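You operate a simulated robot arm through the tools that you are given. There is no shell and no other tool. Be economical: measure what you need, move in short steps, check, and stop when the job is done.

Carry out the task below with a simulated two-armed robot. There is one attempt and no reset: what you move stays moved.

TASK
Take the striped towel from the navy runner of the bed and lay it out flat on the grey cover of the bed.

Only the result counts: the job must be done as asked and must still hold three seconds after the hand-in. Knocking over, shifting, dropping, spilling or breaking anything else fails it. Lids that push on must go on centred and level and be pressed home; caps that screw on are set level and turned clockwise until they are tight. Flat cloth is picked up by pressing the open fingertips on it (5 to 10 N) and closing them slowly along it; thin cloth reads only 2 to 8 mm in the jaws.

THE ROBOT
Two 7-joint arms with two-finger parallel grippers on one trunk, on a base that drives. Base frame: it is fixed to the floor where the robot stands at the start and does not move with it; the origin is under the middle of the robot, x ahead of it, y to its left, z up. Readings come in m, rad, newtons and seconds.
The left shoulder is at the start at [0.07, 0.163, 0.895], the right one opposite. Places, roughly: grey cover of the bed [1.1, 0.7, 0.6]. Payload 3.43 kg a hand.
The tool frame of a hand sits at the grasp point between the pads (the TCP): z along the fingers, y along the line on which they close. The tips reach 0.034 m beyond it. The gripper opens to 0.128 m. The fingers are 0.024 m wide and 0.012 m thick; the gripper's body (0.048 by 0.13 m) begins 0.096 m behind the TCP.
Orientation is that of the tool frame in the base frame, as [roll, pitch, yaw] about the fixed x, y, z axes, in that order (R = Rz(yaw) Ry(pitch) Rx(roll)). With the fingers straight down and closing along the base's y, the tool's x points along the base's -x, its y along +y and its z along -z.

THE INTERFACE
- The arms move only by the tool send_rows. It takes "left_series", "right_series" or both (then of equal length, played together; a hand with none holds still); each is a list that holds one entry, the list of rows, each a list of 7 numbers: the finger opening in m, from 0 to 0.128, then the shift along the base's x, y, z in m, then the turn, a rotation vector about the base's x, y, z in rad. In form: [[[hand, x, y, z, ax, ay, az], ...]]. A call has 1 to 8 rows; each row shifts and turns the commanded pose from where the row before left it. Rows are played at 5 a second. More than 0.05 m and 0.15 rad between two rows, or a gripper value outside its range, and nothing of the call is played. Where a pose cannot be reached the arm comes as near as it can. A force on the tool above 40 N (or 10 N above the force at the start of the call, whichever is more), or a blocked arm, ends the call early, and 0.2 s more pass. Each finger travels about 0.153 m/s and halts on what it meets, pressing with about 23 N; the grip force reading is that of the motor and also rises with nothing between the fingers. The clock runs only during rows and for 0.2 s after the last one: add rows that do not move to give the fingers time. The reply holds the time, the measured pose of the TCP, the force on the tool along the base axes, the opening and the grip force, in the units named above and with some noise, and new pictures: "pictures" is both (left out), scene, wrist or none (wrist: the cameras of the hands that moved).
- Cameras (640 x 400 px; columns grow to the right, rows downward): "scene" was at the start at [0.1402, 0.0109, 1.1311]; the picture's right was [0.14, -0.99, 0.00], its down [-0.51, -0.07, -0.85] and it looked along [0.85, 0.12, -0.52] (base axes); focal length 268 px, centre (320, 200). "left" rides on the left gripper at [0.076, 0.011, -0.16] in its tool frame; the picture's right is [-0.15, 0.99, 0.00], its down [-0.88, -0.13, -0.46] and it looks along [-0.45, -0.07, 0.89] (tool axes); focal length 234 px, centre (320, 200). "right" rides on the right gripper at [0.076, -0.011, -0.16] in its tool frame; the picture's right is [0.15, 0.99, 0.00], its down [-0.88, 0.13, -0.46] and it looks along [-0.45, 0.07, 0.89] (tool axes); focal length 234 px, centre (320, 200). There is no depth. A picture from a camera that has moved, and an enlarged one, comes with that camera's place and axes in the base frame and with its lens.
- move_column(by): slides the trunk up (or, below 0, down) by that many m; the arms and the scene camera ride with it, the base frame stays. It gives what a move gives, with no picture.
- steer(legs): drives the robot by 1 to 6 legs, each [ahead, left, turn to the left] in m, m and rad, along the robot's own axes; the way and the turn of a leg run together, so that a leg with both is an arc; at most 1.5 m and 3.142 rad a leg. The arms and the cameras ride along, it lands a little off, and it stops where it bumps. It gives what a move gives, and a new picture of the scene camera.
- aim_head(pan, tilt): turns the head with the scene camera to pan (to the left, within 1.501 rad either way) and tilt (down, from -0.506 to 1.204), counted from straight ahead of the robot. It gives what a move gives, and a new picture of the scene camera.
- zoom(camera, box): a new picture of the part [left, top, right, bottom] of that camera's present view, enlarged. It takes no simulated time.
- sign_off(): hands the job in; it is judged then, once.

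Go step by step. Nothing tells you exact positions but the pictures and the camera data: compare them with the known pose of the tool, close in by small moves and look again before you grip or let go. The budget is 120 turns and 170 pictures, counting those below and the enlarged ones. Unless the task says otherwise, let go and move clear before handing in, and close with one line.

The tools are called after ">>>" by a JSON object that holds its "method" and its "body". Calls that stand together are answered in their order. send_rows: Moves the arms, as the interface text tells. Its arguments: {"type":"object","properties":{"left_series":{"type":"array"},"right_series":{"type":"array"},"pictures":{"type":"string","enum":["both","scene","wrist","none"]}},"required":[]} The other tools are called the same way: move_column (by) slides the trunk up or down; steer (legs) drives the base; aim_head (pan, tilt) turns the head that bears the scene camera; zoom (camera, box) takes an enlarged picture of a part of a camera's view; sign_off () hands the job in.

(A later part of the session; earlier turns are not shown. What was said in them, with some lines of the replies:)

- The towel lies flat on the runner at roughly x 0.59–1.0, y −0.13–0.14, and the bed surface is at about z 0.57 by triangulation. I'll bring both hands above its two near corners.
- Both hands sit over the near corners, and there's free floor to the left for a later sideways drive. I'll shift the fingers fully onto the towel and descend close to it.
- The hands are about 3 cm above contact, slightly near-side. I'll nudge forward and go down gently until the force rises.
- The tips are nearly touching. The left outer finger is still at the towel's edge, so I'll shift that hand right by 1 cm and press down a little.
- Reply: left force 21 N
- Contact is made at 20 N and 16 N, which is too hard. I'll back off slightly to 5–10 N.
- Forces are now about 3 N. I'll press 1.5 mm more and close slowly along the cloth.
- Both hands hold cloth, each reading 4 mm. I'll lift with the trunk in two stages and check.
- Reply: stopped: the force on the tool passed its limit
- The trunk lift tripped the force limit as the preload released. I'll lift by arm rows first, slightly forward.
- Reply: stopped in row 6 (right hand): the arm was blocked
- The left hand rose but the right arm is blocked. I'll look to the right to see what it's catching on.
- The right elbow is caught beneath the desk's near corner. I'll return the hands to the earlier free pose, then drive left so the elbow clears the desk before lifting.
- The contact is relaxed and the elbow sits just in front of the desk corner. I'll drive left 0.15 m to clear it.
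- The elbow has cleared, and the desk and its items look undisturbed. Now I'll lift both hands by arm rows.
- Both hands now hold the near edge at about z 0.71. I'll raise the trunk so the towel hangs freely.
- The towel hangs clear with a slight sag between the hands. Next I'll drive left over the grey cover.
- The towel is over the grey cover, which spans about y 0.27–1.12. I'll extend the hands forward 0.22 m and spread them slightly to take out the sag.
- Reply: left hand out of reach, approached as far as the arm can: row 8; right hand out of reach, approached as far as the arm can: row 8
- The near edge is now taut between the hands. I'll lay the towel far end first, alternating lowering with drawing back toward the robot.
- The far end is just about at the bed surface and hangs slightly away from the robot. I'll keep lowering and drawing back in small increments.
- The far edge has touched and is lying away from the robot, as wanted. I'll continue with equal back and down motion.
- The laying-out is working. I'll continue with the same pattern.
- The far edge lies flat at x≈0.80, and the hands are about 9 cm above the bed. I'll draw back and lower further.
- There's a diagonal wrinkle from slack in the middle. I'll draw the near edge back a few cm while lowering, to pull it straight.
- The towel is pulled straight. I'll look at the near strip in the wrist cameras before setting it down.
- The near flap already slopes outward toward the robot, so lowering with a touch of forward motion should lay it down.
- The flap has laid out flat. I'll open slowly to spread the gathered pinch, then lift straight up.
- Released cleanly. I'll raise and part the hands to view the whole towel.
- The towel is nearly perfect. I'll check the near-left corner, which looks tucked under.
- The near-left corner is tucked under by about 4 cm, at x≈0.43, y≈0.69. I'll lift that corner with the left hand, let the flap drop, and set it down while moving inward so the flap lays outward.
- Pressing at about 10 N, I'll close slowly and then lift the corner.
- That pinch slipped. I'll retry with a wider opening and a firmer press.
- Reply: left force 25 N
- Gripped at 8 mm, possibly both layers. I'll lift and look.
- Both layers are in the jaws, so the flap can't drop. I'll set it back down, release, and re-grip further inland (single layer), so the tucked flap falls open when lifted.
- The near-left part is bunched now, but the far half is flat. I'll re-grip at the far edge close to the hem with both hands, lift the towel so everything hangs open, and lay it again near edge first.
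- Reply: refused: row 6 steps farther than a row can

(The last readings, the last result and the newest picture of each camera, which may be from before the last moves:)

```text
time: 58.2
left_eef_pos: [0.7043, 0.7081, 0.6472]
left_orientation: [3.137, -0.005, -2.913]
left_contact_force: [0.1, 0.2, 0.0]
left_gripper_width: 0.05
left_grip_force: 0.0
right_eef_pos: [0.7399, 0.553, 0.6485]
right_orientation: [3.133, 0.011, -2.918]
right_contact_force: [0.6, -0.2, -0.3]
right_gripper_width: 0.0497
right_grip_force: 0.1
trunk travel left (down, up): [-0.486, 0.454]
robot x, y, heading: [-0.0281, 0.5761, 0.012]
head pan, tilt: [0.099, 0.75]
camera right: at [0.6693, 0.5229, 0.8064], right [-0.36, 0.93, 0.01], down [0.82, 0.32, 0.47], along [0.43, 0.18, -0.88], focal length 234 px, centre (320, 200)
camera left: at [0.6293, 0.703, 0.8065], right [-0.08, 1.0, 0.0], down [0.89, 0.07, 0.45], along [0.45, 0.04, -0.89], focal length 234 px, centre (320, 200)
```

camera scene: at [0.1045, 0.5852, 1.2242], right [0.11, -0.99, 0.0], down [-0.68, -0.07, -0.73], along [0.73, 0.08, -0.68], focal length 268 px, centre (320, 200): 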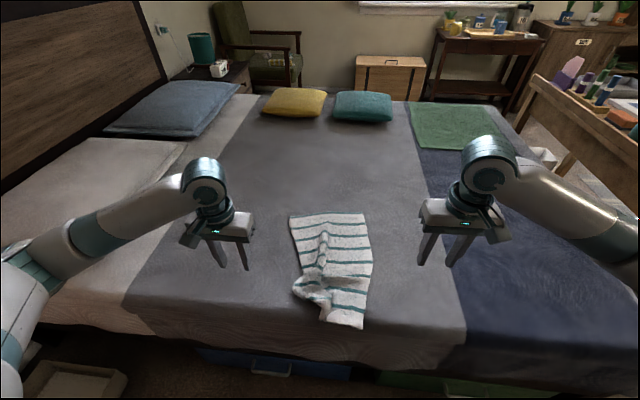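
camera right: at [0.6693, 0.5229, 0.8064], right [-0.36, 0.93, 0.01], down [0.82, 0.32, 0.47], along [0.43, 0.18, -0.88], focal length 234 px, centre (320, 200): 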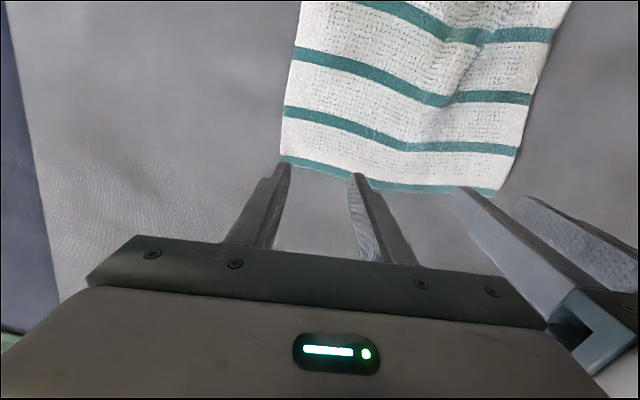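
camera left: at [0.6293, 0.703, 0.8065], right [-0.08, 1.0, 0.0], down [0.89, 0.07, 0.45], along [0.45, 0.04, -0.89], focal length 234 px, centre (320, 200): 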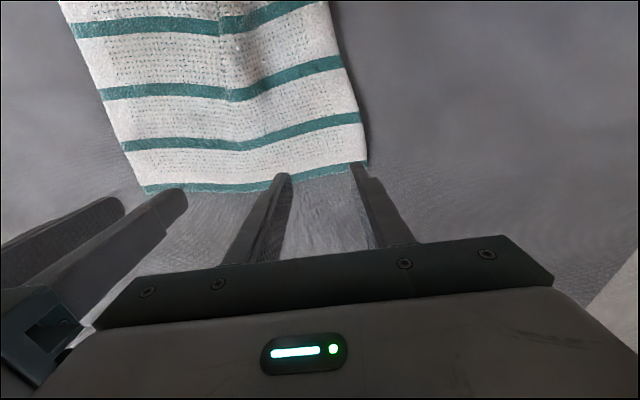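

The fingers are positioned 1–2 cm inside the far hem on both sides. Lowering to contact.

>>> {"method": "send_rows", "body": {"left_series": [[[0.05, 0, 0, -0.02, 0, 0, 0], [0.05, 0, 0, -0.02, 0, 0, 0], [0.05, 0, 0, -0.006, 0, 0, 0], [0.05, 0, 0, -0.003, 0, 0, 0], [0.05, 0, 0, 0, 0, 0, 0]]], "right_series": [[[0.05, 0, 0, -0.02, 0, 0, 0], [0.05, 0, 0, -0.02, 0, 0, 0], [0.05, 0, 0, -0.007, 0, 0, 0], [0.05, 0, 0, -0.003, 0, 0, 0], [0.05, 0, 0, 0, 0, 0, 0]]], "pictures": "wrist"}}

```text
time: 59.4
left_eef_pos: [0.7049, 0.7075, 0.5999]
left_orientation: [3.14, -0.002, -2.914]
left_contact_force: [1.3, 0.0, 0.8]
left_gripper_width: 0.0503
left_grip_force: 0.0
right_eef_pos: [0.7394, 0.5527, 0.5987]
right_orientation: [3.13, 0.012, -2.918]
right_contact_force: [0.0, -0.1, 2.0]
right_gripper_width: 0.0499
right_grip_force: 0.2
trunk travel left (down, up): [-0.486, 0.454]
robot x, y, heading: [-0.03, 0.5783, 0.004]
head pan, tilt: [0.099, 0.75]
camera right: at [0.6682, 0.5223, 0.7574], right [-0.36, 0.93, 0.01], down [0.83, 0.32, 0.47], along [0.43, 0.18, -0.88], focal length 234 px, centre (320, 200)
camera left: at [0.629, 0.7029, 0.7587], right [-0.08, 1.0, 0.0], down [0.89, 0.07, 0.45], along [0.45, 0.04, -0.89], focal length 234 px, centre (320, 200)
```

right: 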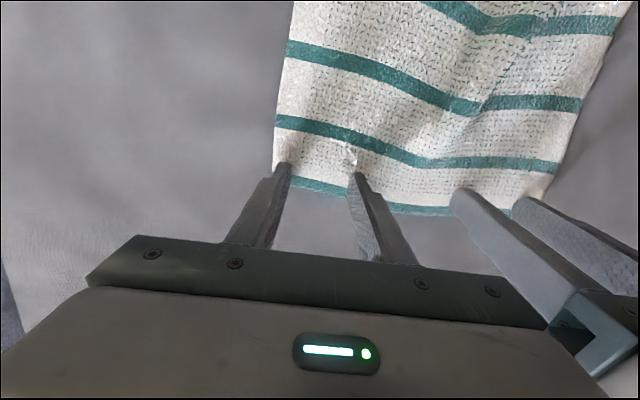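
left: 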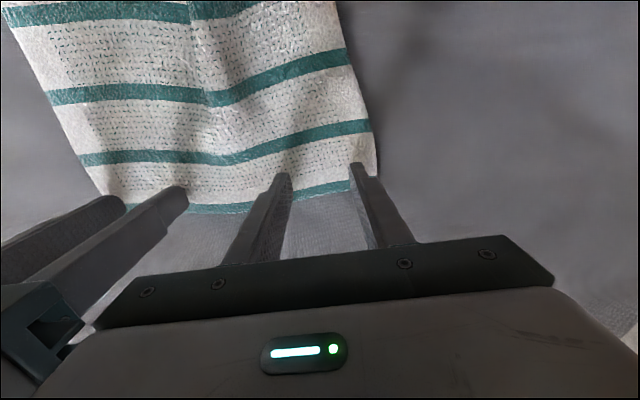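

Positions look good on both sides. I'll press a little more (aiming for about 10 N) and close slowly.

>>> {"method": "send_rows", "body": {"left_series": [[[0.05, 0, 0, -0.0035, 0, 0, 0], [0.044, 0, 0, 0, 0, 0, 0], [0.036, 0, 0, 0, 0, 0, 0], [0.028, 0, 0, 0, 0, 0, 0], [0.02, 0, 0, 0, 0, 0, 0], [0.01, 0, 0, 0, 0, 0, 0], [0.0, 0, 0, 0, 0, 0, 0], [0.0, 0, 0, 0, 0, 0, 0]]], "right_series": [[[0.05, 0, 0, -0.0035, 0, 0, 0], [0.044, 0, 0, 0, 0, 0, 0], [0.036, 0, 0, 0, 0, 0, 0], [0.028, 0, 0, 0, 0, 0, 0], [0.02, 0, 0, 0, 0, 0, 0], [0.01, 0, 0, 0, 0, 0, 0], [0.0, 0, 0, 0, 0, 0, 0], [0.0, 0, 0, 0, 0, 0, 0]]], "pictures": "wrist"}}

```text
time: 61.2
left_eef_pos: [0.7043, 0.708, 0.5982]
left_orientation: [-3.141, -0.001, -2.918]
left_contact_force: [3.5, -12.4, 3.9]
left_gripper_width: 0.0046
left_grip_force: 22.9
right_eef_pos: [0.7387, 0.5545, 0.5971]
right_orientation: [3.128, 0.014, -2.916]
right_contact_force: [-3.3, 13.1, 8.5]
right_gripper_width: 0.0049
right_grip_force: 22.5
trunk travel left (down, up): [-0.486, 0.454]
robot x, y, heading: [-0.0296, 0.5779, 0.013]
head pan, tilt: [0.099, 0.75]
camera right: at [0.6671, 0.5234, 0.7552], right [-0.36, 0.93, 0.01], down [0.82, 0.32, 0.47], along [0.43, 0.18, -0.88], focal length 234 px, centre (320, 200)
camera left: at [0.6281, 0.702, 0.7567], right [-0.08, 1.0, 0.0], down [0.89, 0.07, 0.45], along [0.45, 0.04, -0.89], focal length 234 px, centre (320, 200)
```

right: 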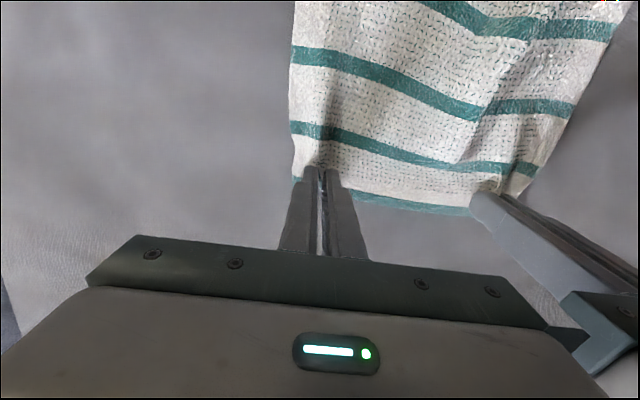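
left: 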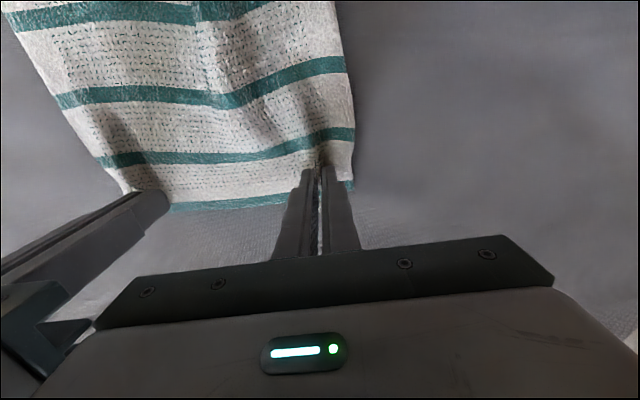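

Both hands hold the far hem. I'll lift while drawing back toward the robot.

>>> {"method": "send_rows", "body": {"left_series": [[[0.0, 0, -0.002, 0.01, 0, 0, 0], [0.0, 0, 0, 0.02, 0, 0, 0], [0.0, -0.01, 0, 0.03, 0, 0, 0], [0.0, -0.02, 0, 0.03, 0, 0, 0], [0.0, -0.02, 0, 0.03, 0, 0, 0], [0.0, -0.02, 0, 0.02, 0, 0, 0], [0.0, 0, 0, 0, 0, 0, 0]]], "right_series": [[[0.0, 0, 0.002, 0.01, 0, 0, 0], [0.0, 0, 0, 0.02, 0, 0, 0], [0.0, -0.01, 0, 0.03, 0, 0, 0], [0.0, -0.02, 0, 0.03, 0, 0, 0], [0.0, -0.02, 0, 0.03, 0, 0, 0], [0.0, -0.02, 0, 0.02, 0, 0, 0], [0.0, 0, 0, 0, 0, 0, 0]]], "pictures": "scene"}}

>>> {"method": "move_column", "body": {"by": 0.28}}

>>> {"method": "zoom", "body": {"camera": "scene", "box": [180, 100, 500, 300]}}

```text
time: 62.8
left_eef_pos: [0.6363, 0.7061, 0.7374]
left_orientation: [3.141, -0.004, -2.913]
left_contact_force: [2.1, -9.5, -1.2]
left_gripper_width: 0.0048
left_grip_force: 22.6
right_eef_pos: [0.6689, 0.5554, 0.7369]
right_orientation: [3.131, 0.012, -2.917]
right_contact_force: [-2.1, 8.9, -0.2]
right_gripper_width: 0.004
right_grip_force: 22.6
trunk travel left (down, up): [-0.486, 0.454]
robot x, y, heading: [-0.0271, 0.5784, 0.009]
head pan, tilt: [0.099, 0.75]
camera scene: at [0.1057, 0.5859, 1.2239], right [0.11, -0.99, 0.0], down [-0.68, -0.07, -0.73], along [0.73, 0.08, -0.68], focal length 268 px, centre (320, 200)
```

scene: 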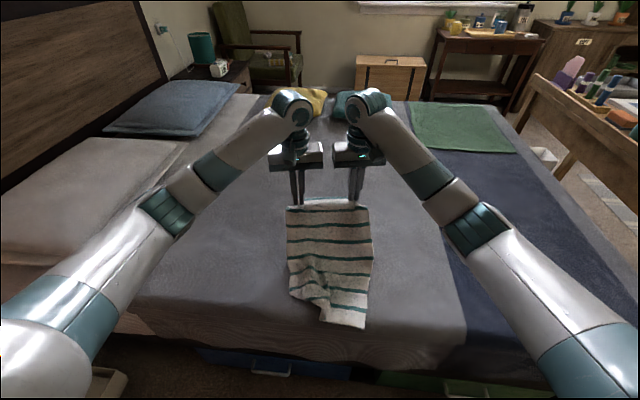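

```text
time: 65.6
left_eef_pos: [0.636, 0.7045, 1.0169]
left_orientation: [3.14, -0.004, -2.915]
left_contact_force: [1.2, -9.0, -0.5]
left_gripper_width: 0.0046
left_grip_force: 22.9
right_eef_pos: [0.6695, 0.5553, 1.0157]
right_orientation: [3.132, 0.012, -2.917]
right_contact_force: [-1.6, 8.4, -0.2]
right_gripper_width: 0.004
right_grip_force: 22.7
trunk travel left (down, up): [-0.766, 0.174]
robot x, y, heading: [-0.0271, 0.5776, 0.011]
head pan, tilt: [0.099, 0.75]
```

```text
2.00 times, centred on (340, 200) of scene
camera zoom: at [0.1054, 0.5859, 1.504], right [0.11, -0.99, 0.0], down [-0.68, -0.07, -0.73], along [0.73, 0.08, -0.68], focal length 535 px, centre (280, 200)
```

zoom: 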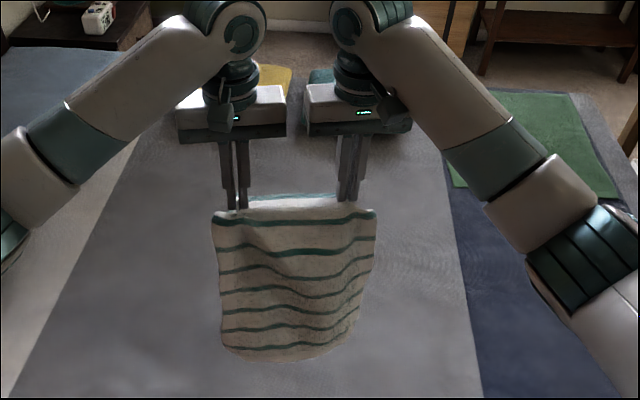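

The towel hangs clean and the tucked corner has fallen open. I'll draw the hands back to x≈0.44 and square them up, so the bottom edge lands near the bed's front.

>>> {"method": "send_rows", "body": {"left_series": [[[0.0, -0.0245, 0, 0, 0, 0, -0.0275], [0.0, -0.0245, 0, 0, 0, 0, -0.0275], [0.0, -0.0245, 0, 0, 0, 0, -0.0275], [0.0, -0.0245, 0, 0, 0, 0, -0.0275], [0.0, -0.0245, 0, 0, 0, 0, -0.0275], [0.0, -0.0245, 0, 0, 0, 0, -0.0275], [0.0, -0.0245, 0, 0, 0, 0, -0.0275], [0.0, -0.0245, 0, 0, 0, 0, -0.0275]]], "right_series": [[[0.0, -0.0287, 0, 0, 0, 0, -0.0275], [0.0, -0.0287, 0, 0, 0, 0, -0.0275], [0.0, -0.0287, 0, 0, 0, 0, -0.0275], [0.0, -0.0287, 0, 0, 0, 0, -0.0275], [0.0, -0.0287, 0, 0, 0, 0, -0.0275], [0.0, -0.0287, 0, 0, 0, 0, -0.0275], [0.0, -0.0287, 0, 0, 0, 0, -0.0275], [0.0, -0.0287, 0, 0, 0, 0, -0.0275]]], "pictures": "none"}}

>>> {"method": "aim_head", "body": {"pan": 0.05, "tilt": 1.0}}

```text
time: 67.4
left_eef_pos: [0.4389, 0.7054, 1.0186]
left_orientation: [3.139, -0.002, -3.137]
left_contact_force: [-0.2, -4.2, -0.4]
left_gripper_width: 0.0044
left_grip_force: 23.0
right_eef_pos: [0.4392, 0.5548, 1.017]
right_orientation: [3.131, 0.015, -3.138]
right_contact_force: [-0.9, 4.5, -0.2]
right_gripper_width: 0.0035
right_grip_force: 23.3
trunk travel left (down, up): [-0.766, 0.174]
robot x, y, heading: [-0.0289, 0.5781, 0.01]
head pan, tilt: [0.099, 0.75]
```

```text
time: 68.2
left_eef_pos: [0.4398, 0.7053, 1.0172]
left_orientation: [3.141, -0.005, -3.134]
left_contact_force: [-0.5, -5.1, 0.6]
left_gripper_width: 0.0043
left_grip_force: 23.0
right_eef_pos: [0.441, 0.554, 1.0163]
right_orientation: [3.131, 0.012, -3.138]
right_contact_force: [-0.2, 4.5, 0.0]
right_gripper_width: 0.0035
right_grip_force: 23.2
trunk travel left (down, up): [-0.766, 0.174]
robot x, y, heading: [-0.0294, 0.58, 0.012]
head pan, tilt: [0.051, 1.0]
camera scene: at [0.0927, 0.581, 1.4849], right [0.06, -1.0, 0.0], down [-0.84, -0.05, -0.54], along [0.54, 0.03, -0.84], focal length 268 px, centre (320, 200)
```

scene: 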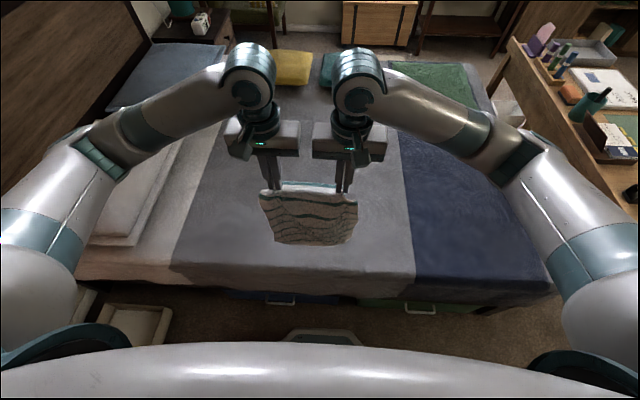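

>>> {"method": "move_column", "body": {"by": -0.06}}

>>> {"method": "zoom", "body": {"camera": "scene", "box": [220, 140, 420, 265]}}

```text
time: 69.2
left_eef_pos: [0.4399, 0.7045, 0.9582]
left_orientation: [3.14, -0.004, -3.135]
left_contact_force: [0.0, -4.8, -0.3]
left_gripper_width: 0.0043
left_grip_force: 23.4
right_eef_pos: [0.4394, 0.5547, 0.9565]
right_orientation: [3.132, 0.013, -3.139]
right_contact_force: [0.3, 5.3, -0.2]
right_gripper_width: 0.0037
right_grip_force: 23.4
trunk travel left (down, up): [-0.706, 0.234]
robot x, y, heading: [-0.0295, 0.5805, 0.011]
head pan, tilt: [0.051, 1.0]
```

```text
3.20 times, centred on (320, 202) of scene
camera zoom: at [0.0921, 0.581, 1.425], right [0.06, -1.0, 0.0], down [-0.84, -0.05, -0.54], along [0.54, 0.03, -0.84], focal length 857 px, centre (320, 192)
```

zoom: 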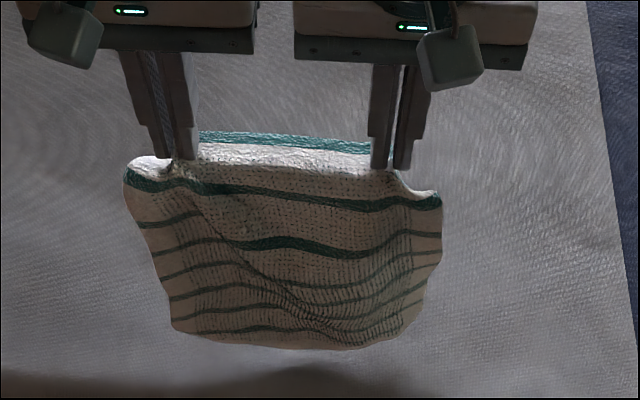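

The bottom edge is just touching. I'll lift a little, step back 3 cm, then lay down with the hands moving forward.

>>> {"method": "send_rows", "body": {"left_series": [[[0.0, 0, 0, 0.02, 0, 0, 0], [0.0, -0.015, 0, 0, 0, 0, 0], [0.0, -0.015, 0, 0, 0, 0, 0], [0.0, 0, 0, 0, 0, 0, 0], [0.0, 0, 0, -0.02, 0, 0, 0], [0.0, 0.01, 0, -0.02, 0, 0, 0], [0.0, 0.02, 0, -0.02, 0, 0, 0], [0.0, 0.02, 0, -0.02, 0, 0, 0]]], "right_series": [[[0.0, 0, 0, 0.02, 0, 0, 0], [0.0, -0.015, 0, 0, 0, 0, 0], [0.0, -0.015, 0, 0, 0, 0, 0], [0.0, 0, 0, 0, 0, 0, 0], [0.0, 0, 0, -0.02, 0, 0, 0], [0.0, 0.01, 0, -0.02, 0, 0, 0], [0.0, 0.02, 0, -0.02, 0, 0, 0], [0.0, 0.02, 0, -0.02, 0, 0, 0]]], "pictures": "none"}}

>>> {"method": "zoom", "body": {"camera": "scene", "box": [220, 140, 420, 265]}}

```text
time: 71.0
left_eef_pos: [0.4594, 0.7049, 0.8967]
left_orientation: [3.139, -0.003, -3.135]
left_contact_force: [0.2, -4.7, 0.7]
left_gripper_width: 0.0046
left_grip_force: 23.1
right_eef_pos: [0.46, 0.5536, 0.896]
right_orientation: [3.13, 0.01, -3.138]
right_contact_force: [0.2, 5.8, -1.1]
right_gripper_width: 0.0039
right_grip_force: 22.5
trunk travel left (down, up): [-0.706, 0.234]
robot x, y, heading: [-0.0285, 0.5754, 0.01]
head pan, tilt: [0.051, 1.0]
```

```text
3.20 times, centred on (320, 202) of scene
camera zoom: at [0.0933, 0.5809, 1.4249], right [0.06, -1.0, 0.0], down [-0.84, -0.05, -0.54], along [0.54, 0.03, -0.84], focal length 857 px, centre (320, 192)
```

zoom: 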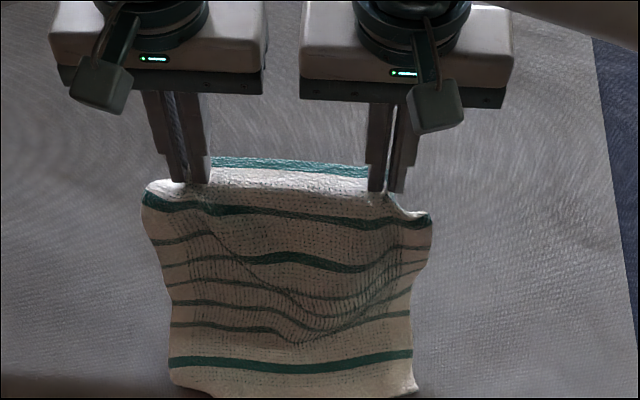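

The near edge is laid at x≈0.40, facing the right way. I'll continue forward and down.

>>> {"method": "send_rows", "body": {"left_series": [[[0.0, 0.02, 0, -0.015, 0, 0, 0], [0.0, 0.02, 0, -0.015, 0, 0, 0], [0.0, 0.02, 0, -0.015, 0, 0, 0]]], "right_series": [[[0.0, 0.02, 0, -0.015, 0, 0, 0], [0.0, 0.02, 0, -0.015, 0, 0, 0], [0.0, 0.02, 0, -0.015, 0, 0, 0]]], "pictures": "none"}}

>>> {"method": "move_column", "body": {"by": -0.05}}

>>> {"method": "send_rows", "body": {"left_series": [[[0.0, 0.02, 0, 0, 0, 0, 0], [0.0, 0.02, 0, 0, 0, 0, 0], [0.0, 0.02, 0, 0, 0, 0, 0]]], "right_series": [[[0.0, 0.02, 0, 0, 0, 0, 0], [0.0, 0.02, 0, 0, 0, 0, 0], [0.0, 0.02, 0, 0, 0, 0, 0]]], "pictures": "none"}}

>>> {"method": "move_column", "body": {"by": -0.05}}

>>> {"method": "zoom", "body": {"camera": "scene", "box": [200, 100, 440, 270]}}

```text
time: 71.8
left_eef_pos: [0.5194, 0.7049, 0.8521]
left_orientation: [3.141, -0.002, -3.136]
left_contact_force: [0.6, -4.8, -1.0]
left_gripper_width: 0.0044
left_grip_force: 22.8
right_eef_pos: [0.5206, 0.5541, 0.8518]
right_orientation: [3.131, 0.013, -3.136]
right_contact_force: [0.4, 5.5, 0.0]
right_gripper_width: 0.0037
right_grip_force: 22.9
trunk travel left (down, up): [-0.706, 0.234]
robot x, y, heading: [-0.0305, 0.5758, 0.012]
head pan, tilt: [0.051, 1.0]
```

```text
time: 72.7
left_eef_pos: [0.5197, 0.7066, 0.8025]
left_orientation: [3.141, -0.005, -3.135]
left_contact_force: [0.0, -4.9, 0.3]
left_gripper_width: 0.0047
left_grip_force: 22.8
right_eef_pos: [0.5186, 0.5549, 0.8028]
right_orientation: [3.131, 0.014, -3.138]
right_contact_force: [-0.8, 5.5, -0.6]
right_gripper_width: 0.0036
right_grip_force: 22.9
trunk travel left (down, up): [-0.656, 0.284]
robot x, y, heading: [-0.0314, 0.5781, 0.017]
head pan, tilt: [0.051, 1.0]
```

```text
time: 73.5
left_eef_pos: [0.5804, 0.7058, 0.8013]
left_orientation: [3.14, -0.007, -3.137]
left_contact_force: [1.1, -6.1, -0.3]
left_gripper_width: 0.0042
left_grip_force: 22.6
right_eef_pos: [0.5795, 0.5542, 0.8017]
right_orientation: [3.131, 0.009, -3.138]
right_contact_force: [-0.3, 6.0, 0.4]
right_gripper_width: 0.0039
right_grip_force: 22.9
trunk travel left (down, up): [-0.656, 0.284]
robot x, y, heading: [-0.0304, 0.5784, 0.012]
head pan, tilt: [0.051, 1.0]
```

```text
time: 74.4
left_eef_pos: [0.5794, 0.7055, 0.7518]
left_orientation: [3.139, -0.004, -3.135]
left_contact_force: [0.7, -7.1, -0.1]
left_gripper_width: 0.0046
left_grip_force: 23.3
right_eef_pos: [0.5797, 0.5541, 0.7532]
right_orientation: [3.128, 0.013, -3.14]
right_contact_force: [-0.2, 6.7, -0.6]
right_gripper_width: 0.0036
right_grip_force: 23.4
trunk travel left (down, up): [-0.606, 0.334]
robot x, y, heading: [-0.0281, 0.5785, 0.009]
head pan, tilt: [0.051, 1.0]
```

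```text
2.35 times, centred on (320, 185) of scene
camera zoom: at [0.092, 0.581, 1.325], right [0.06, -1.0, 0.0], down [-0.84, -0.05, -0.54], along [0.54, 0.03, -0.84], focal length 630 px, centre (320, 235)
```

zoom: 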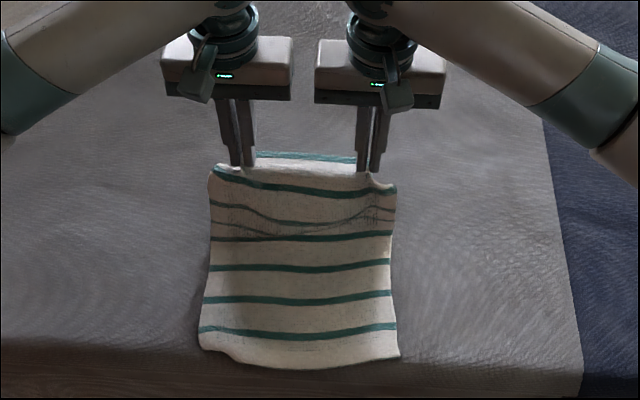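

It's laying out cleanly. I'll continue.

>>> {"method": "send_rows", "body": {"left_series": [[[0.0, 0.02, 0, -0.01, 0, 0, 0], [0.0, 0.02, 0, -0.01, 0, 0, 0], [0.0, 0.02, 0, -0.01, 0, 0, 0]]], "right_series": [[[0.0, 0.02, 0, -0.01, 0, 0, 0], [0.0, 0.02, 0, -0.01, 0, 0, 0], [0.0, 0.02, 0, -0.01, 0, 0, 0]]], "pictures": "none"}}

>>> {"method": "move_column", "body": {"by": -0.04}}

>>> {"method": "send_rows", "body": {"left_series": [[[0.0, 0.02, 0, 0, 0, 0, 0], [0.0, 0.02, 0, -0.005, 0, 0, 0], [0.0, 0.01, 0, -0.005, 0, 0, 0], [0.0, 0, 0, 0, 0, 0, 0]]], "right_series": [[[0.0, 0.02, 0, 0, 0, 0, 0], [0.0, 0.02, 0, -0.005, 0, 0, 0], [0.0, 0.01, 0, -0.005, 0, 0, 0], [0.0, 0, 0, 0, 0, 0, 0]]], "pictures": "none"}}

>>> {"method": "zoom", "body": {"camera": "scene", "box": [200, 100, 440, 270]}}

>>> {"method": "zoom", "body": {"camera": "right", "box": [200, 60, 600, 310]}}

```text
time: 75.2
left_eef_pos: [0.6383, 0.7058, 0.7214]
left_orientation: [3.14, -0.005, -3.136]
left_contact_force: [0.2, -5.7, -0.1]
left_gripper_width: 0.0044
left_grip_force: 23.2
right_eef_pos: [0.6403, 0.5545, 0.7218]
right_orientation: [3.132, 0.013, -3.138]
right_contact_force: [0.9, 5.8, 0.0]
right_gripper_width: 0.0037
right_grip_force: 23.1
trunk travel left (down, up): [-0.606, 0.334]
robot x, y, heading: [-0.0296, 0.5803, 0.011]
head pan, tilt: [0.051, 1.0]
```

```text
time: 76.1
left_eef_pos: [0.6376, 0.7058, 0.6821]
left_orientation: [3.139, -0.002, -3.135]
left_contact_force: [0.0, -5.8, -0.4]
left_gripper_width: 0.0046
left_grip_force: 22.8
right_eef_pos: [0.6392, 0.554, 0.6821]
right_orientation: [3.13, 0.012, -3.139]
right_contact_force: [0.0, 6.5, -0.6]
right_gripper_width: 0.0035
right_grip_force: 23.3
trunk travel left (down, up): [-0.566, 0.374]
robot x, y, heading: [-0.0309, 0.5755, 0.008]
head pan, tilt: [0.051, 1.0]
```

```text
time: 77.1
left_eef_pos: [0.6892, 0.7061, 0.673]
left_orientation: [3.138, -0.004, -3.134]
left_contact_force: [0.0, -5.0, -0.1]
left_gripper_width: 0.0046
left_grip_force: 22.6
right_eef_pos: [0.6888, 0.554, 0.6714]
right_orientation: [3.13, 0.012, -3.139]
right_contact_force: [0.6, 5.6, -0.9]
right_gripper_width: 0.0038
right_grip_force: 23.8
trunk travel left (down, up): [-0.566, 0.374]
robot x, y, heading: [-0.0313, 0.5758, 0.012]
head pan, tilt: [0.051, 1.0]
```

```text
2.35 times, centred on (320, 185) of scene
camera zoom: at [0.0921, 0.581, 1.2849], right [0.06, -1.0, 0.0], down [-0.84, -0.05, -0.54], along [0.54, 0.03, -0.84], focal length 630 px, centre (320, 235)
```

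zoom: 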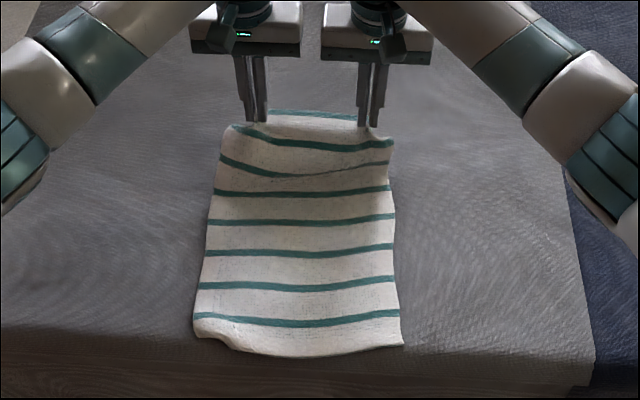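

```text
1.60 times, centred on (400, 185) of right
camera zoom: at [0.6121, 0.5405, 0.83], right [-0.15, 0.99, 0.01], down [0.87, 0.13, 0.47], along [0.46, 0.08, -0.88], focal length 375 px, centre (192, 224)
```

zoom: 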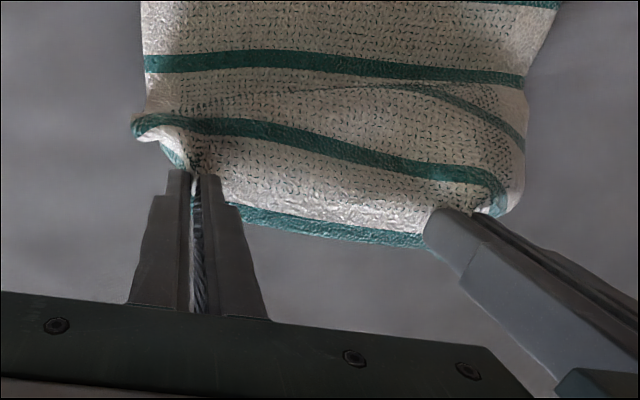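

Nearly down; only the last few centimetres of the far hem remain. I'll pull forward until taut.

>>> {"method": "send_rows", "body": {"left_series": [[[0.0, 0.015, 0, -0.006, 0, 0, 0], [0.0, 0.015, 0, -0.006, 0, 0, 0], [0.0, 0.015, 0, -0.006, 0, 0, 0], [0.0, 0.015, 0, -0.006, 0, 0, 0], [0.0, 0.01, 0, -0.006, 0, 0, 0], [0.0, 0, 0, 0, 0, 0, 0]]], "right_series": [[[0.0, 0.015, 0, -0.006, 0, 0, 0], [0.0, 0.015, 0, -0.006, 0, 0, 0], [0.0, 0.015, 0, -0.006, 0, 0, 0], [0.0, 0.015, 0, -0.006, 0, 0, 0], [0.0, 0.01, 0, -0.006, 0, 0, 0], [0.0, 0, 0, 0, 0, 0, 0]]], "pictures": "both"}}

>>> {"method": "zoom", "body": {"camera": "scene", "box": [200, 90, 440, 260]}}

```text
time: 78.5
left_eef_pos: [0.7583, 0.705, 0.6415]
left_orientation: [3.14, -0.004, -3.136]
left_contact_force: [-0.8, -7.2, 0.0]
left_gripper_width: 0.0046
left_grip_force: 23.1
right_eef_pos: [0.7552, 0.553, 0.642]
right_orientation: [3.128, 0.013, -3.137]
right_contact_force: [-0.2, 8.2, 0.7]
right_gripper_width: 0.0041
right_grip_force: 22.8
right hand out of reach, approached as far as the arm can: row 5
trunk travel left (down, up): [-0.566, 0.374]
robot x, y, heading: [-0.028, 0.5781, 0.009]
head pan, tilt: [0.051, 1.0]
camera scene: at [0.0923, 0.5811, 1.2849], right [0.06, -1.0, 0.0], down [-0.84, -0.05, -0.54], along [0.54, 0.03, -0.84], focal length 268 px, centre (320, 200)
camera right: at [0.6781, 0.5393, 0.7998], right [-0.15, 0.99, 0.01], down [0.87, 0.13, 0.47], along [0.46, 0.08, -0.88], focal length 234 px, centre (320, 200)
camera left: at [0.6826, 0.7169, 0.8009], right [0.14, 0.99, 0.0], down [0.88, -0.13, 0.45], along [0.45, -0.06, -0.89], focal length 234 px, centre (320, 200)
```

scene: 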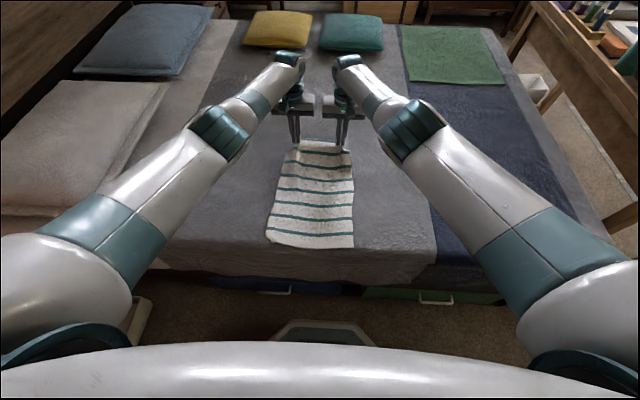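
right: 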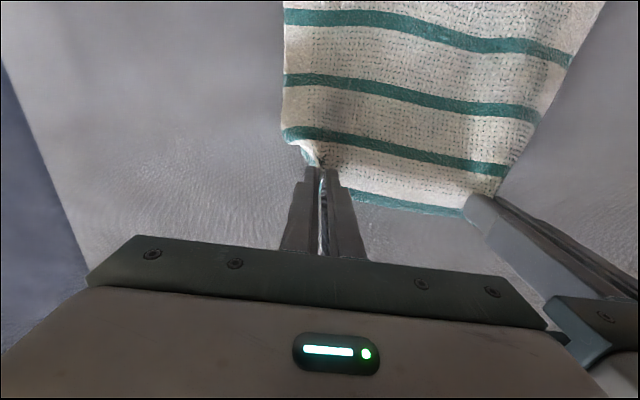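
left: 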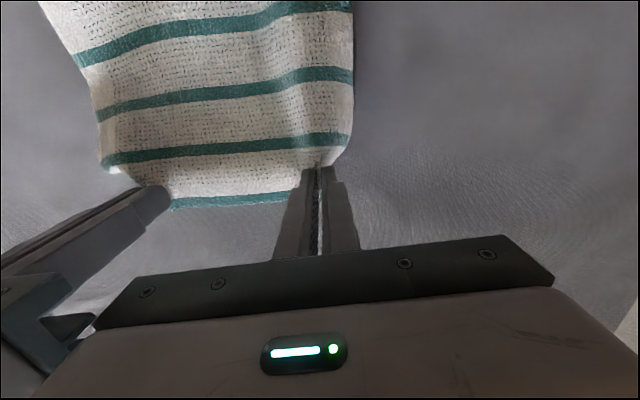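

```text
2.35 times, centred on (320, 175) of scene
camera zoom: at [0.0923, 0.5811, 1.2849], right [0.06, -1.0, 0.0], down [-0.84, -0.05, -0.54], along [0.54, 0.03, -0.84], focal length 630 px, centre (320, 259)
```

zoom: 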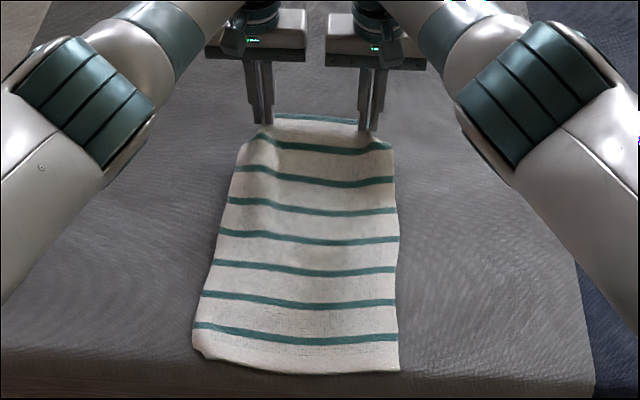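

The towel is taut and straight. I'll lower the hem with the trunk, easing the hands slightly inward and back so the hem and corners lay outward.

>>> {"method": "move_column", "body": {"by": -0.02}}

>>> {"method": "send_rows", "body": {"left_series": [[[0.0, -0.002, -0.004, -0.005, 0, 0, 0], [0.0, -0.002, -0.004, -0.005, 0, 0, 0], [0.0, -0.002, -0.004, -0.005, 0, 0, 0], [0.0, 0, 0, 0, 0, 0, 0]]], "right_series": [[[0.0, -0.002, 0.004, -0.005, 0, 0, 0], [0.0, -0.002, 0.004, -0.005, 0, 0, 0], [0.0, -0.002, 0.004, -0.005, 0, 0, 0], [0.0, 0, 0, 0, 0, 0, 0]]], "pictures": "wrist"}}

```text
time: 79.1
left_eef_pos: [0.7581, 0.7051, 0.6226]
left_orientation: [3.14, -0.001, -3.134]
left_contact_force: [0.0, -7.6, 0.0]
left_gripper_width: 0.0045
left_grip_force: 23.2
right_eef_pos: [0.7522, 0.5526, 0.622]
right_orientation: [3.129, 0.011, -3.139]
right_contact_force: [-0.5, 7.5, 0.0]
right_gripper_width: 0.0039
right_grip_force: 23.1
trunk travel left (down, up): [-0.546, 0.394]
robot x, y, heading: [-0.0318, 0.5786, 0.012]
head pan, tilt: [0.051, 1.0]
```

```text
time: 80.1
left_eef_pos: [0.7531, 0.6944, 0.6085]
left_orientation: [3.139, -0.004, -3.135]
left_contact_force: [0.2, -0.2, 1.1]
left_gripper_width: 0.0047
left_grip_force: 23.1
right_eef_pos: [0.7474, 0.5635, 0.607]
right_orientation: [3.13, 0.013, -3.138]
right_contact_force: [0.3, -0.3, -0.2]
right_gripper_width: 0.0032
right_grip_force: 23.2
trunk travel left (down, up): [-0.546, 0.394]
robot x, y, heading: [-0.0259, 0.5795, 0.013]
head pan, tilt: [0.051, 1.0]
camera right: at [0.6714, 0.5504, 0.7648], right [-0.15, 0.99, 0.01], down [0.87, 0.13, 0.47], along [0.46, 0.08, -0.88], focal length 234 px, centre (320, 200)
camera left: at [0.6765, 0.7054, 0.7657], right [0.14, 0.99, 0.0], down [0.88, -0.13, 0.45], along [0.45, -0.06, -0.89], focal length 234 px, centre (320, 200)
```

right: 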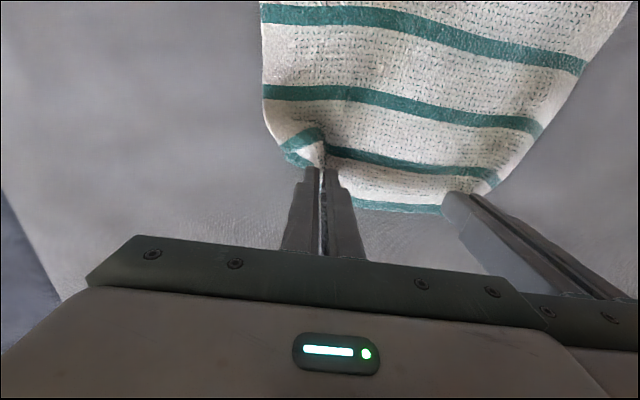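
left: 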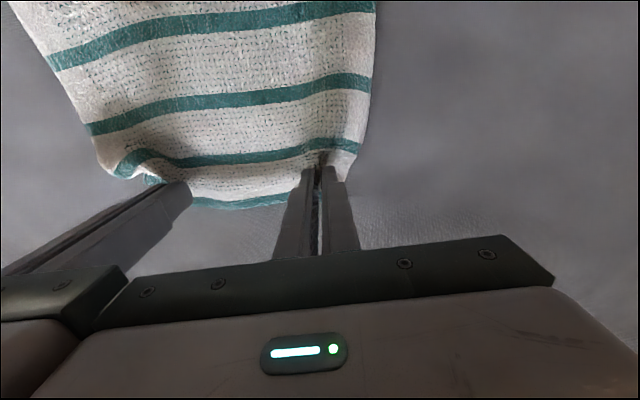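

The corners lie outward. I'll touch down, open slowly to spread the pinch, then lift.

>>> {"method": "send_rows", "body": {"left_series": [[[0.0, 0, 0.003, -0.004, 0, 0, 0], [0.008, 0, 0.003, 0, 0, 0, 0], [0.016, 0, 0.002, 0, 0, 0, 0], [0.028, 0, 0, 0, 0, 0, 0], [0.04, 0, 0, 0, 0, 0, 0], [0.055, 0, 0, 0, 0, 0, 0], [0.055, 0, 0, 0.01, 0, 0, 0], [0.055, 0, 0, 0.03, 0, 0, 0]]], "right_series": [[[0.0, 0, -0.003, -0.004, 0, 0, 0], [0.008, 0, -0.003, 0, 0, 0, 0], [0.016, 0, -0.002, 0, 0, 0, 0], [0.028, 0, 0, 0, 0, 0, 0], [0.04, 0, 0, 0, 0, 0, 0], [0.055, 0, 0, 0, 0, 0, 0], [0.055, 0, 0, 0.01, 0, 0, 0], [0.055, 0, 0, 0.03, 0, 0, 0]]], "pictures": "wrist"}}

```text
time: 81.9
left_eef_pos: [0.7518, 0.7025, 0.6442]
left_orientation: [3.139, -0.003, -3.136]
left_contact_force: [-0.6, 0.0, 0.1]
left_gripper_width: 0.0548
left_grip_force: 0.0
right_eef_pos: [0.7477, 0.556, 0.643]
right_orientation: [3.131, 0.012, -3.137]
right_contact_force: [-0.2, 1.2, 0.3]
right_gripper_width: 0.0551
right_grip_force: 0.0
trunk travel left (down, up): [-0.546, 0.394]
robot x, y, heading: [-0.0271, 0.5804, 0.014]
head pan, tilt: [0.051, 1.0]
camera right: at [0.6712, 0.5425, 0.8006], right [-0.15, 0.99, 0.01], down [0.87, 0.13, 0.47], along [0.46, 0.08, -0.88], focal length 234 px, centre (320, 200)
camera left: at [0.6758, 0.7133, 0.8029], right [0.14, 0.99, 0.0], down [0.88, -0.13, 0.45], along [0.45, -0.06, -0.89], focal length 234 px, centre (320, 200)
```

right: 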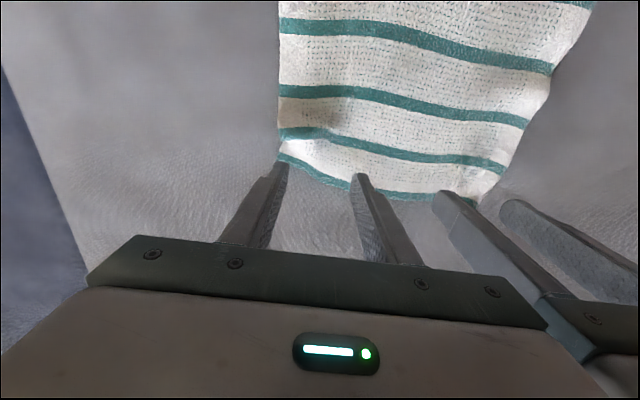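
left: 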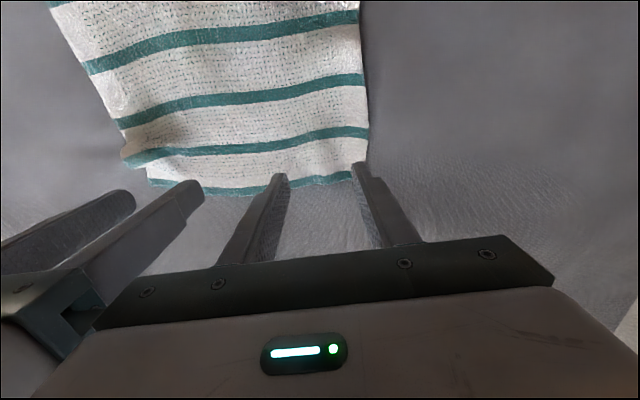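

The hem is released and spread nicely. I'll raise the hands and part them for a full view.

>>> {"method": "send_rows", "body": {"left_series": [[[0.055, 0, 0, 0.04, 0, 0, 0], [0.055, 0, 0, 0.04, 0, 0, 0], [0.055, -0.02, 0.04, 0, 0, 0, 0], [0.055, -0.02, 0.045, 0, 0, 0, 0], [0.055, -0.02, 0.045, 0, 0, 0, 0], [0.055, -0.02, 0.045, 0, 0, 0, 0], [0.055, -0.02, 0.045, 0, 0, 0, 0]]], "right_series": [[[0.055, 0, 0, 0.04, 0, 0, 0], [0.055, 0, 0, 0.04, 0, 0, 0], [0.055, -0.02, -0.04, 0, 0, 0, 0], [0.055, -0.02, -0.045, 0, 0, 0, 0], [0.055, -0.02, -0.045, 0, 0, 0, 0], [0.055, -0.02, -0.045, 0, 0, 0, 0], [0.055, -0.02, -0.045, 0, 0, 0, 0]]], "pictures": "scene"}}

>>> {"method": "zoom", "body": {"camera": "scene", "box": [220, 120, 420, 270]}}

```text
time: 83.5
left_eef_pos: [0.6506, 0.9205, 0.723]
left_orientation: [3.14, -0.003, -3.137]
left_contact_force: [1.1, 0.0, 0.2]
left_gripper_width: 0.0549
left_grip_force: 0.1
right_eef_pos: [0.6465, 0.3366, 0.7237]
right_orientation: [3.131, 0.012, -3.136]
right_contact_force: [-0.8, 0.1, -0.7]
right_gripper_width: 0.0549
right_grip_force: 0.0
trunk travel left (down, up): [-0.546, 0.394]
robot x, y, heading: [-0.0283, 0.5786, 0.012]
head pan, tilt: [0.051, 1.0]
camera scene: at [0.091, 0.5809, 1.2651], right [0.06, -1.0, 0.0], down [-0.84, -0.05, -0.54], along [0.54, 0.03, -0.84], focal length 268 px, centre (320, 200)
```

scene: 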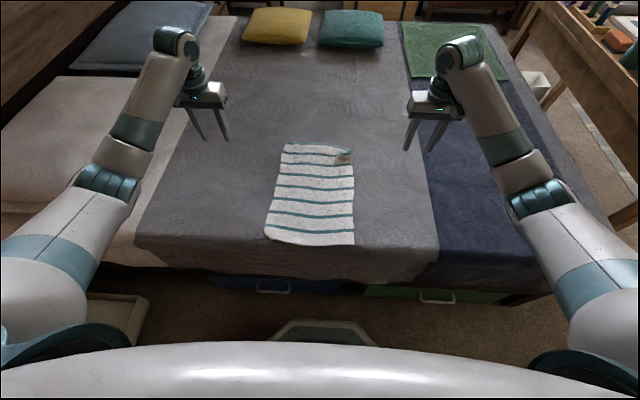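

```text
2.67 times, centred on (320, 195) of scene
camera zoom: at [0.091, 0.5809, 1.2651], right [0.06, -1.0, 0.0], down [-0.84, -0.05, -0.54], along [0.54, 0.03, -0.84], focal length 714 px, centre (320, 213)
```

zoom: 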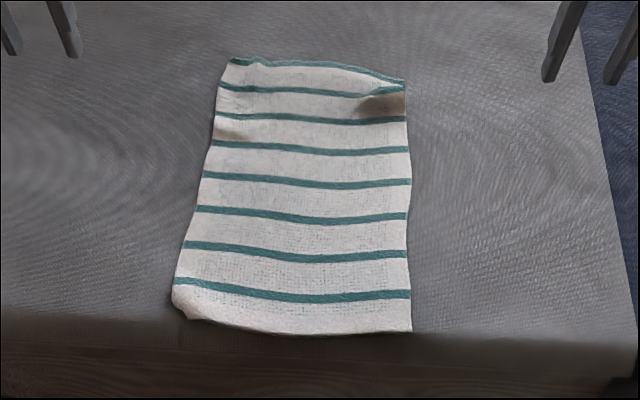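

All stripes are visible and the towel is laid out. I'll inspect the slight bump at the far right and the near-left corner.

>>> {"method": "zoom", "body": {"camera": "scene", "box": [275, 135, 365, 191]}}

>>> {"method": "zoom", "body": {"camera": "scene", "box": [255, 205, 365, 274]}}

>>> {"method": "zoom", "body": {"camera": "right", "box": [320, 0, 640, 200]}}

```text
7.11 times, centred on (320, 163) of scene
camera zoom: at [0.091, 0.5809, 1.2651], right [0.06, -1.0, 0.0], down [-0.84, -0.05, -0.54], along [0.54, 0.03, -0.84], focal length 1904 px, centre (320, 463)
```

zoom: 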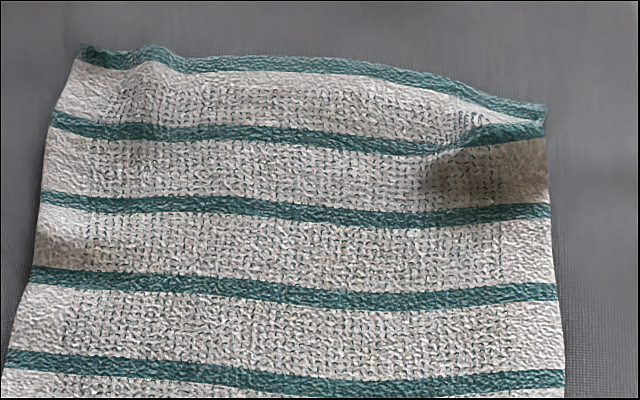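

```text
5.80 times, centred on (310, 240) of scene
camera zoom: at [0.091, 0.5809, 1.2651], right [0.06, -1.0, 0.0], down [-0.84, -0.05, -0.54], along [0.54, 0.03, -0.84], focal length 1552 px, centre (378, -29)
```

zoom: 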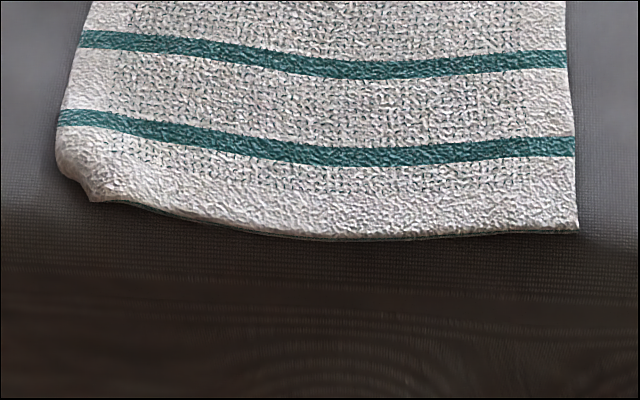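

```text
2.00 times, centred on (480, 100) of right
camera zoom: at [0.5703, 0.3229, 0.8808], right [-0.15, 0.99, 0.01], down [0.87, 0.13, 0.47], along [0.46, 0.08, -0.88], focal length 468 px, centre (0, 400)
```

zoom: 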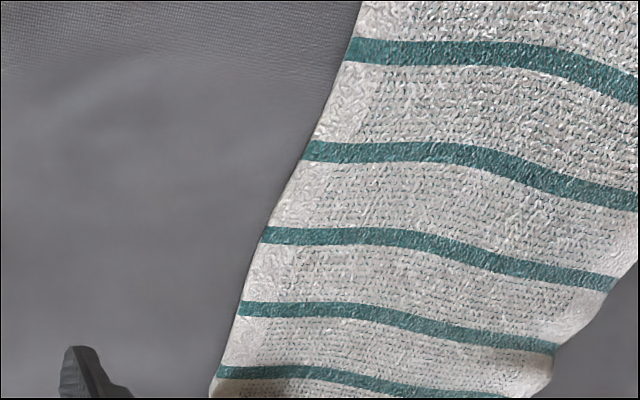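

The only notable flaw is a small ridge by the far-right corner at about (0.73, 0.54). I'll smooth it outward with the closed right fingertips and a light press.

>>> {"method": "send_rows", "body": {"right_series": [[[0.0, 0.013, 0.04, 0, 0, 0, 0], [0.0, 0.013, 0.04, 0, 0, 0, 0], [0.0, 0.013, 0.04, 0, 0, 0, 0], [0.0, 0.013, 0.04, 0, 0, 0, 0], [0.0, 0.008, 0.04, -0.02, 0, 0, 0], [0.0, 0, 0, -0.04, 0, 0, 0], [0.0, 0, 0, -0.04, 0, 0, 0], [0.0, 0, 0, 0, 0, 0, 0]]], "pictures": "wrist"}}

```text
time: 85.3
left_eef_pos: [0.6523, 0.9217, 0.7227]
left_orientation: [3.141, -0.001, -3.134]
left_contact_force: [-0.4, -0.5, -0.9]
left_gripper_width: 0.0549
left_grip_force: 0.0
right_eef_pos: [0.7086, 0.5376, 0.6213]
right_orientation: [3.133, 0.012, -3.138]
right_contact_force: [0.3, -0.5, -0.7]
right_gripper_width: 0.0002
right_grip_force: 23.5
trunk travel left (down, up): [-0.546, 0.394]
robot x, y, heading: [-0.0275, 0.5795, 0.011]
head pan, tilt: [0.051, 1.0]
camera right: at [0.6323, 0.5233, 0.7794], right [-0.15, 0.99, 0.01], down [0.87, 0.13, 0.47], along [0.46, 0.08, -0.88], focal length 234 px, centre (320, 200)
```

right: 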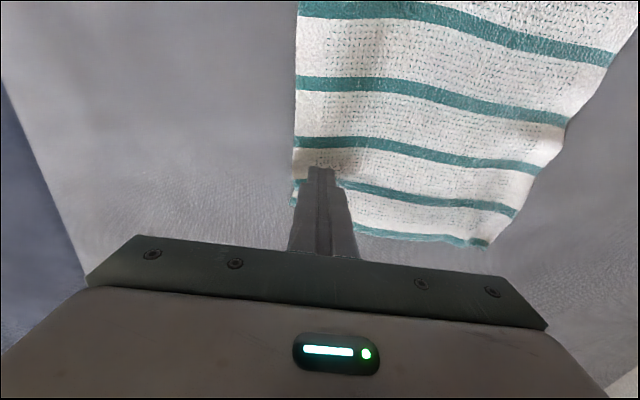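

>>> {"method": "send_rows", "body": {"right_series": [[[0.0, 0, 0, -0.015, 0, 0, 0], [0.0, 0.008, 0, -0.006, 0, 0, 0], [0.0, 0.015, -0.002, 0, 0, 0, 0], [0.0, 0.015, -0.002, 0, 0, 0, 0], [0.0, 0.012, -0.002, 0, 0, 0, 0], [0.0, 0, 0, 0.02, 0, 0, 0], [0.0, 0, 0, 0.04, 0, 0, 0], [0.0, -0.02, -0.04, 0.02, 0, 0, 0]]], "pictures": "none"}}

>>> {"method": "send_rows", "body": {"right_series": [[[0.0, -0.02, -0.045, 0, 0, 0, 0], [0.0, -0.02, -0.045, 0, 0, 0, 0], [0.0, -0.02, -0.045, 0, 0, 0, 0], [0.0, -0.02, -0.045, 0, 0, 0, 0]]], "pictures": "none"}}

>>> {"method": "zoom", "body": {"camera": "scene", "box": [250, 130, 370, 255]}}

```text
time: 87.1
left_eef_pos: [0.6522, 0.92, 0.7225]
left_orientation: [3.139, -0.002, -3.135]
left_contact_force: [0.3, -0.1, 0.6]
left_gripper_width: 0.0548
left_grip_force: 0.1
right_eef_pos: [0.7349, 0.4862, 0.6808]
right_orientation: [3.128, 0.013, -3.138]
right_contact_force: [-0.9, -0.2, 0.3]
right_gripper_width: 0.0
right_grip_force: 23.2
right hand out of reach, approached as far as the arm can: row 5
trunk travel left (down, up): [-0.546, 0.394]
robot x, y, heading: [-0.0288, 0.5782, 0.01]
head pan, tilt: [0.051, 1.0]
```

```text
time: 88.1
left_eef_pos: [0.6511, 0.9203, 0.7235]
left_orientation: [3.139, -0.003, -3.135]
left_contact_force: [-0.4, 0.4, 0.3]
left_gripper_width: 0.055
left_grip_force: 0.1
right_eef_pos: [0.6531, 0.3086, 0.6799]
right_orientation: [3.132, 0.012, -3.136]
right_contact_force: [0.4, -0.4, 0.3]
right_gripper_width: 0.0002
right_grip_force: 22.8
trunk travel left (down, up): [-0.546, 0.394]
robot x, y, heading: [-0.033, 0.5776, 0.01]
head pan, tilt: [0.051, 1.0]
```

```text
3.20 times, centred on (310, 192) of scene
camera zoom: at [0.0917, 0.5803, 1.265], right [0.06, -1.0, 0.0], down [-0.84, -0.05, -0.54], along [0.54, 0.03, -0.84], focal length 857 px, centre (352, 224)
```

zoom: 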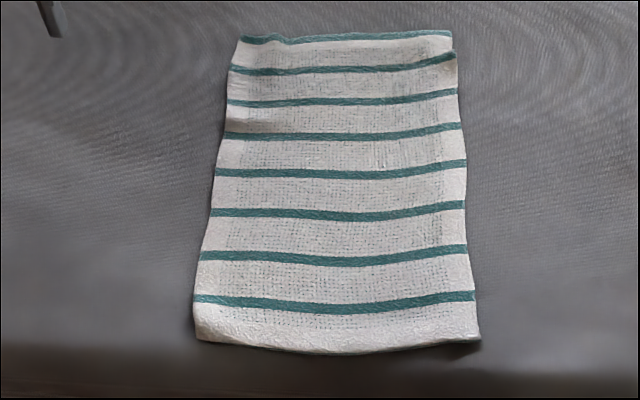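

The towel lies flat on the grey cover with all stripes visible and corners out. Both hands are clear of it, so I'm handing in.

>>> {"method": "sign_off", "body": {}}

```text
The job is handed in.
```

The striped towel is off the navy runner and laid out flat on the grey cover, with both hands clear. The right elbow caught on the desk corner early on, but in the picture after I freed it the desk and its items looked unmoved.
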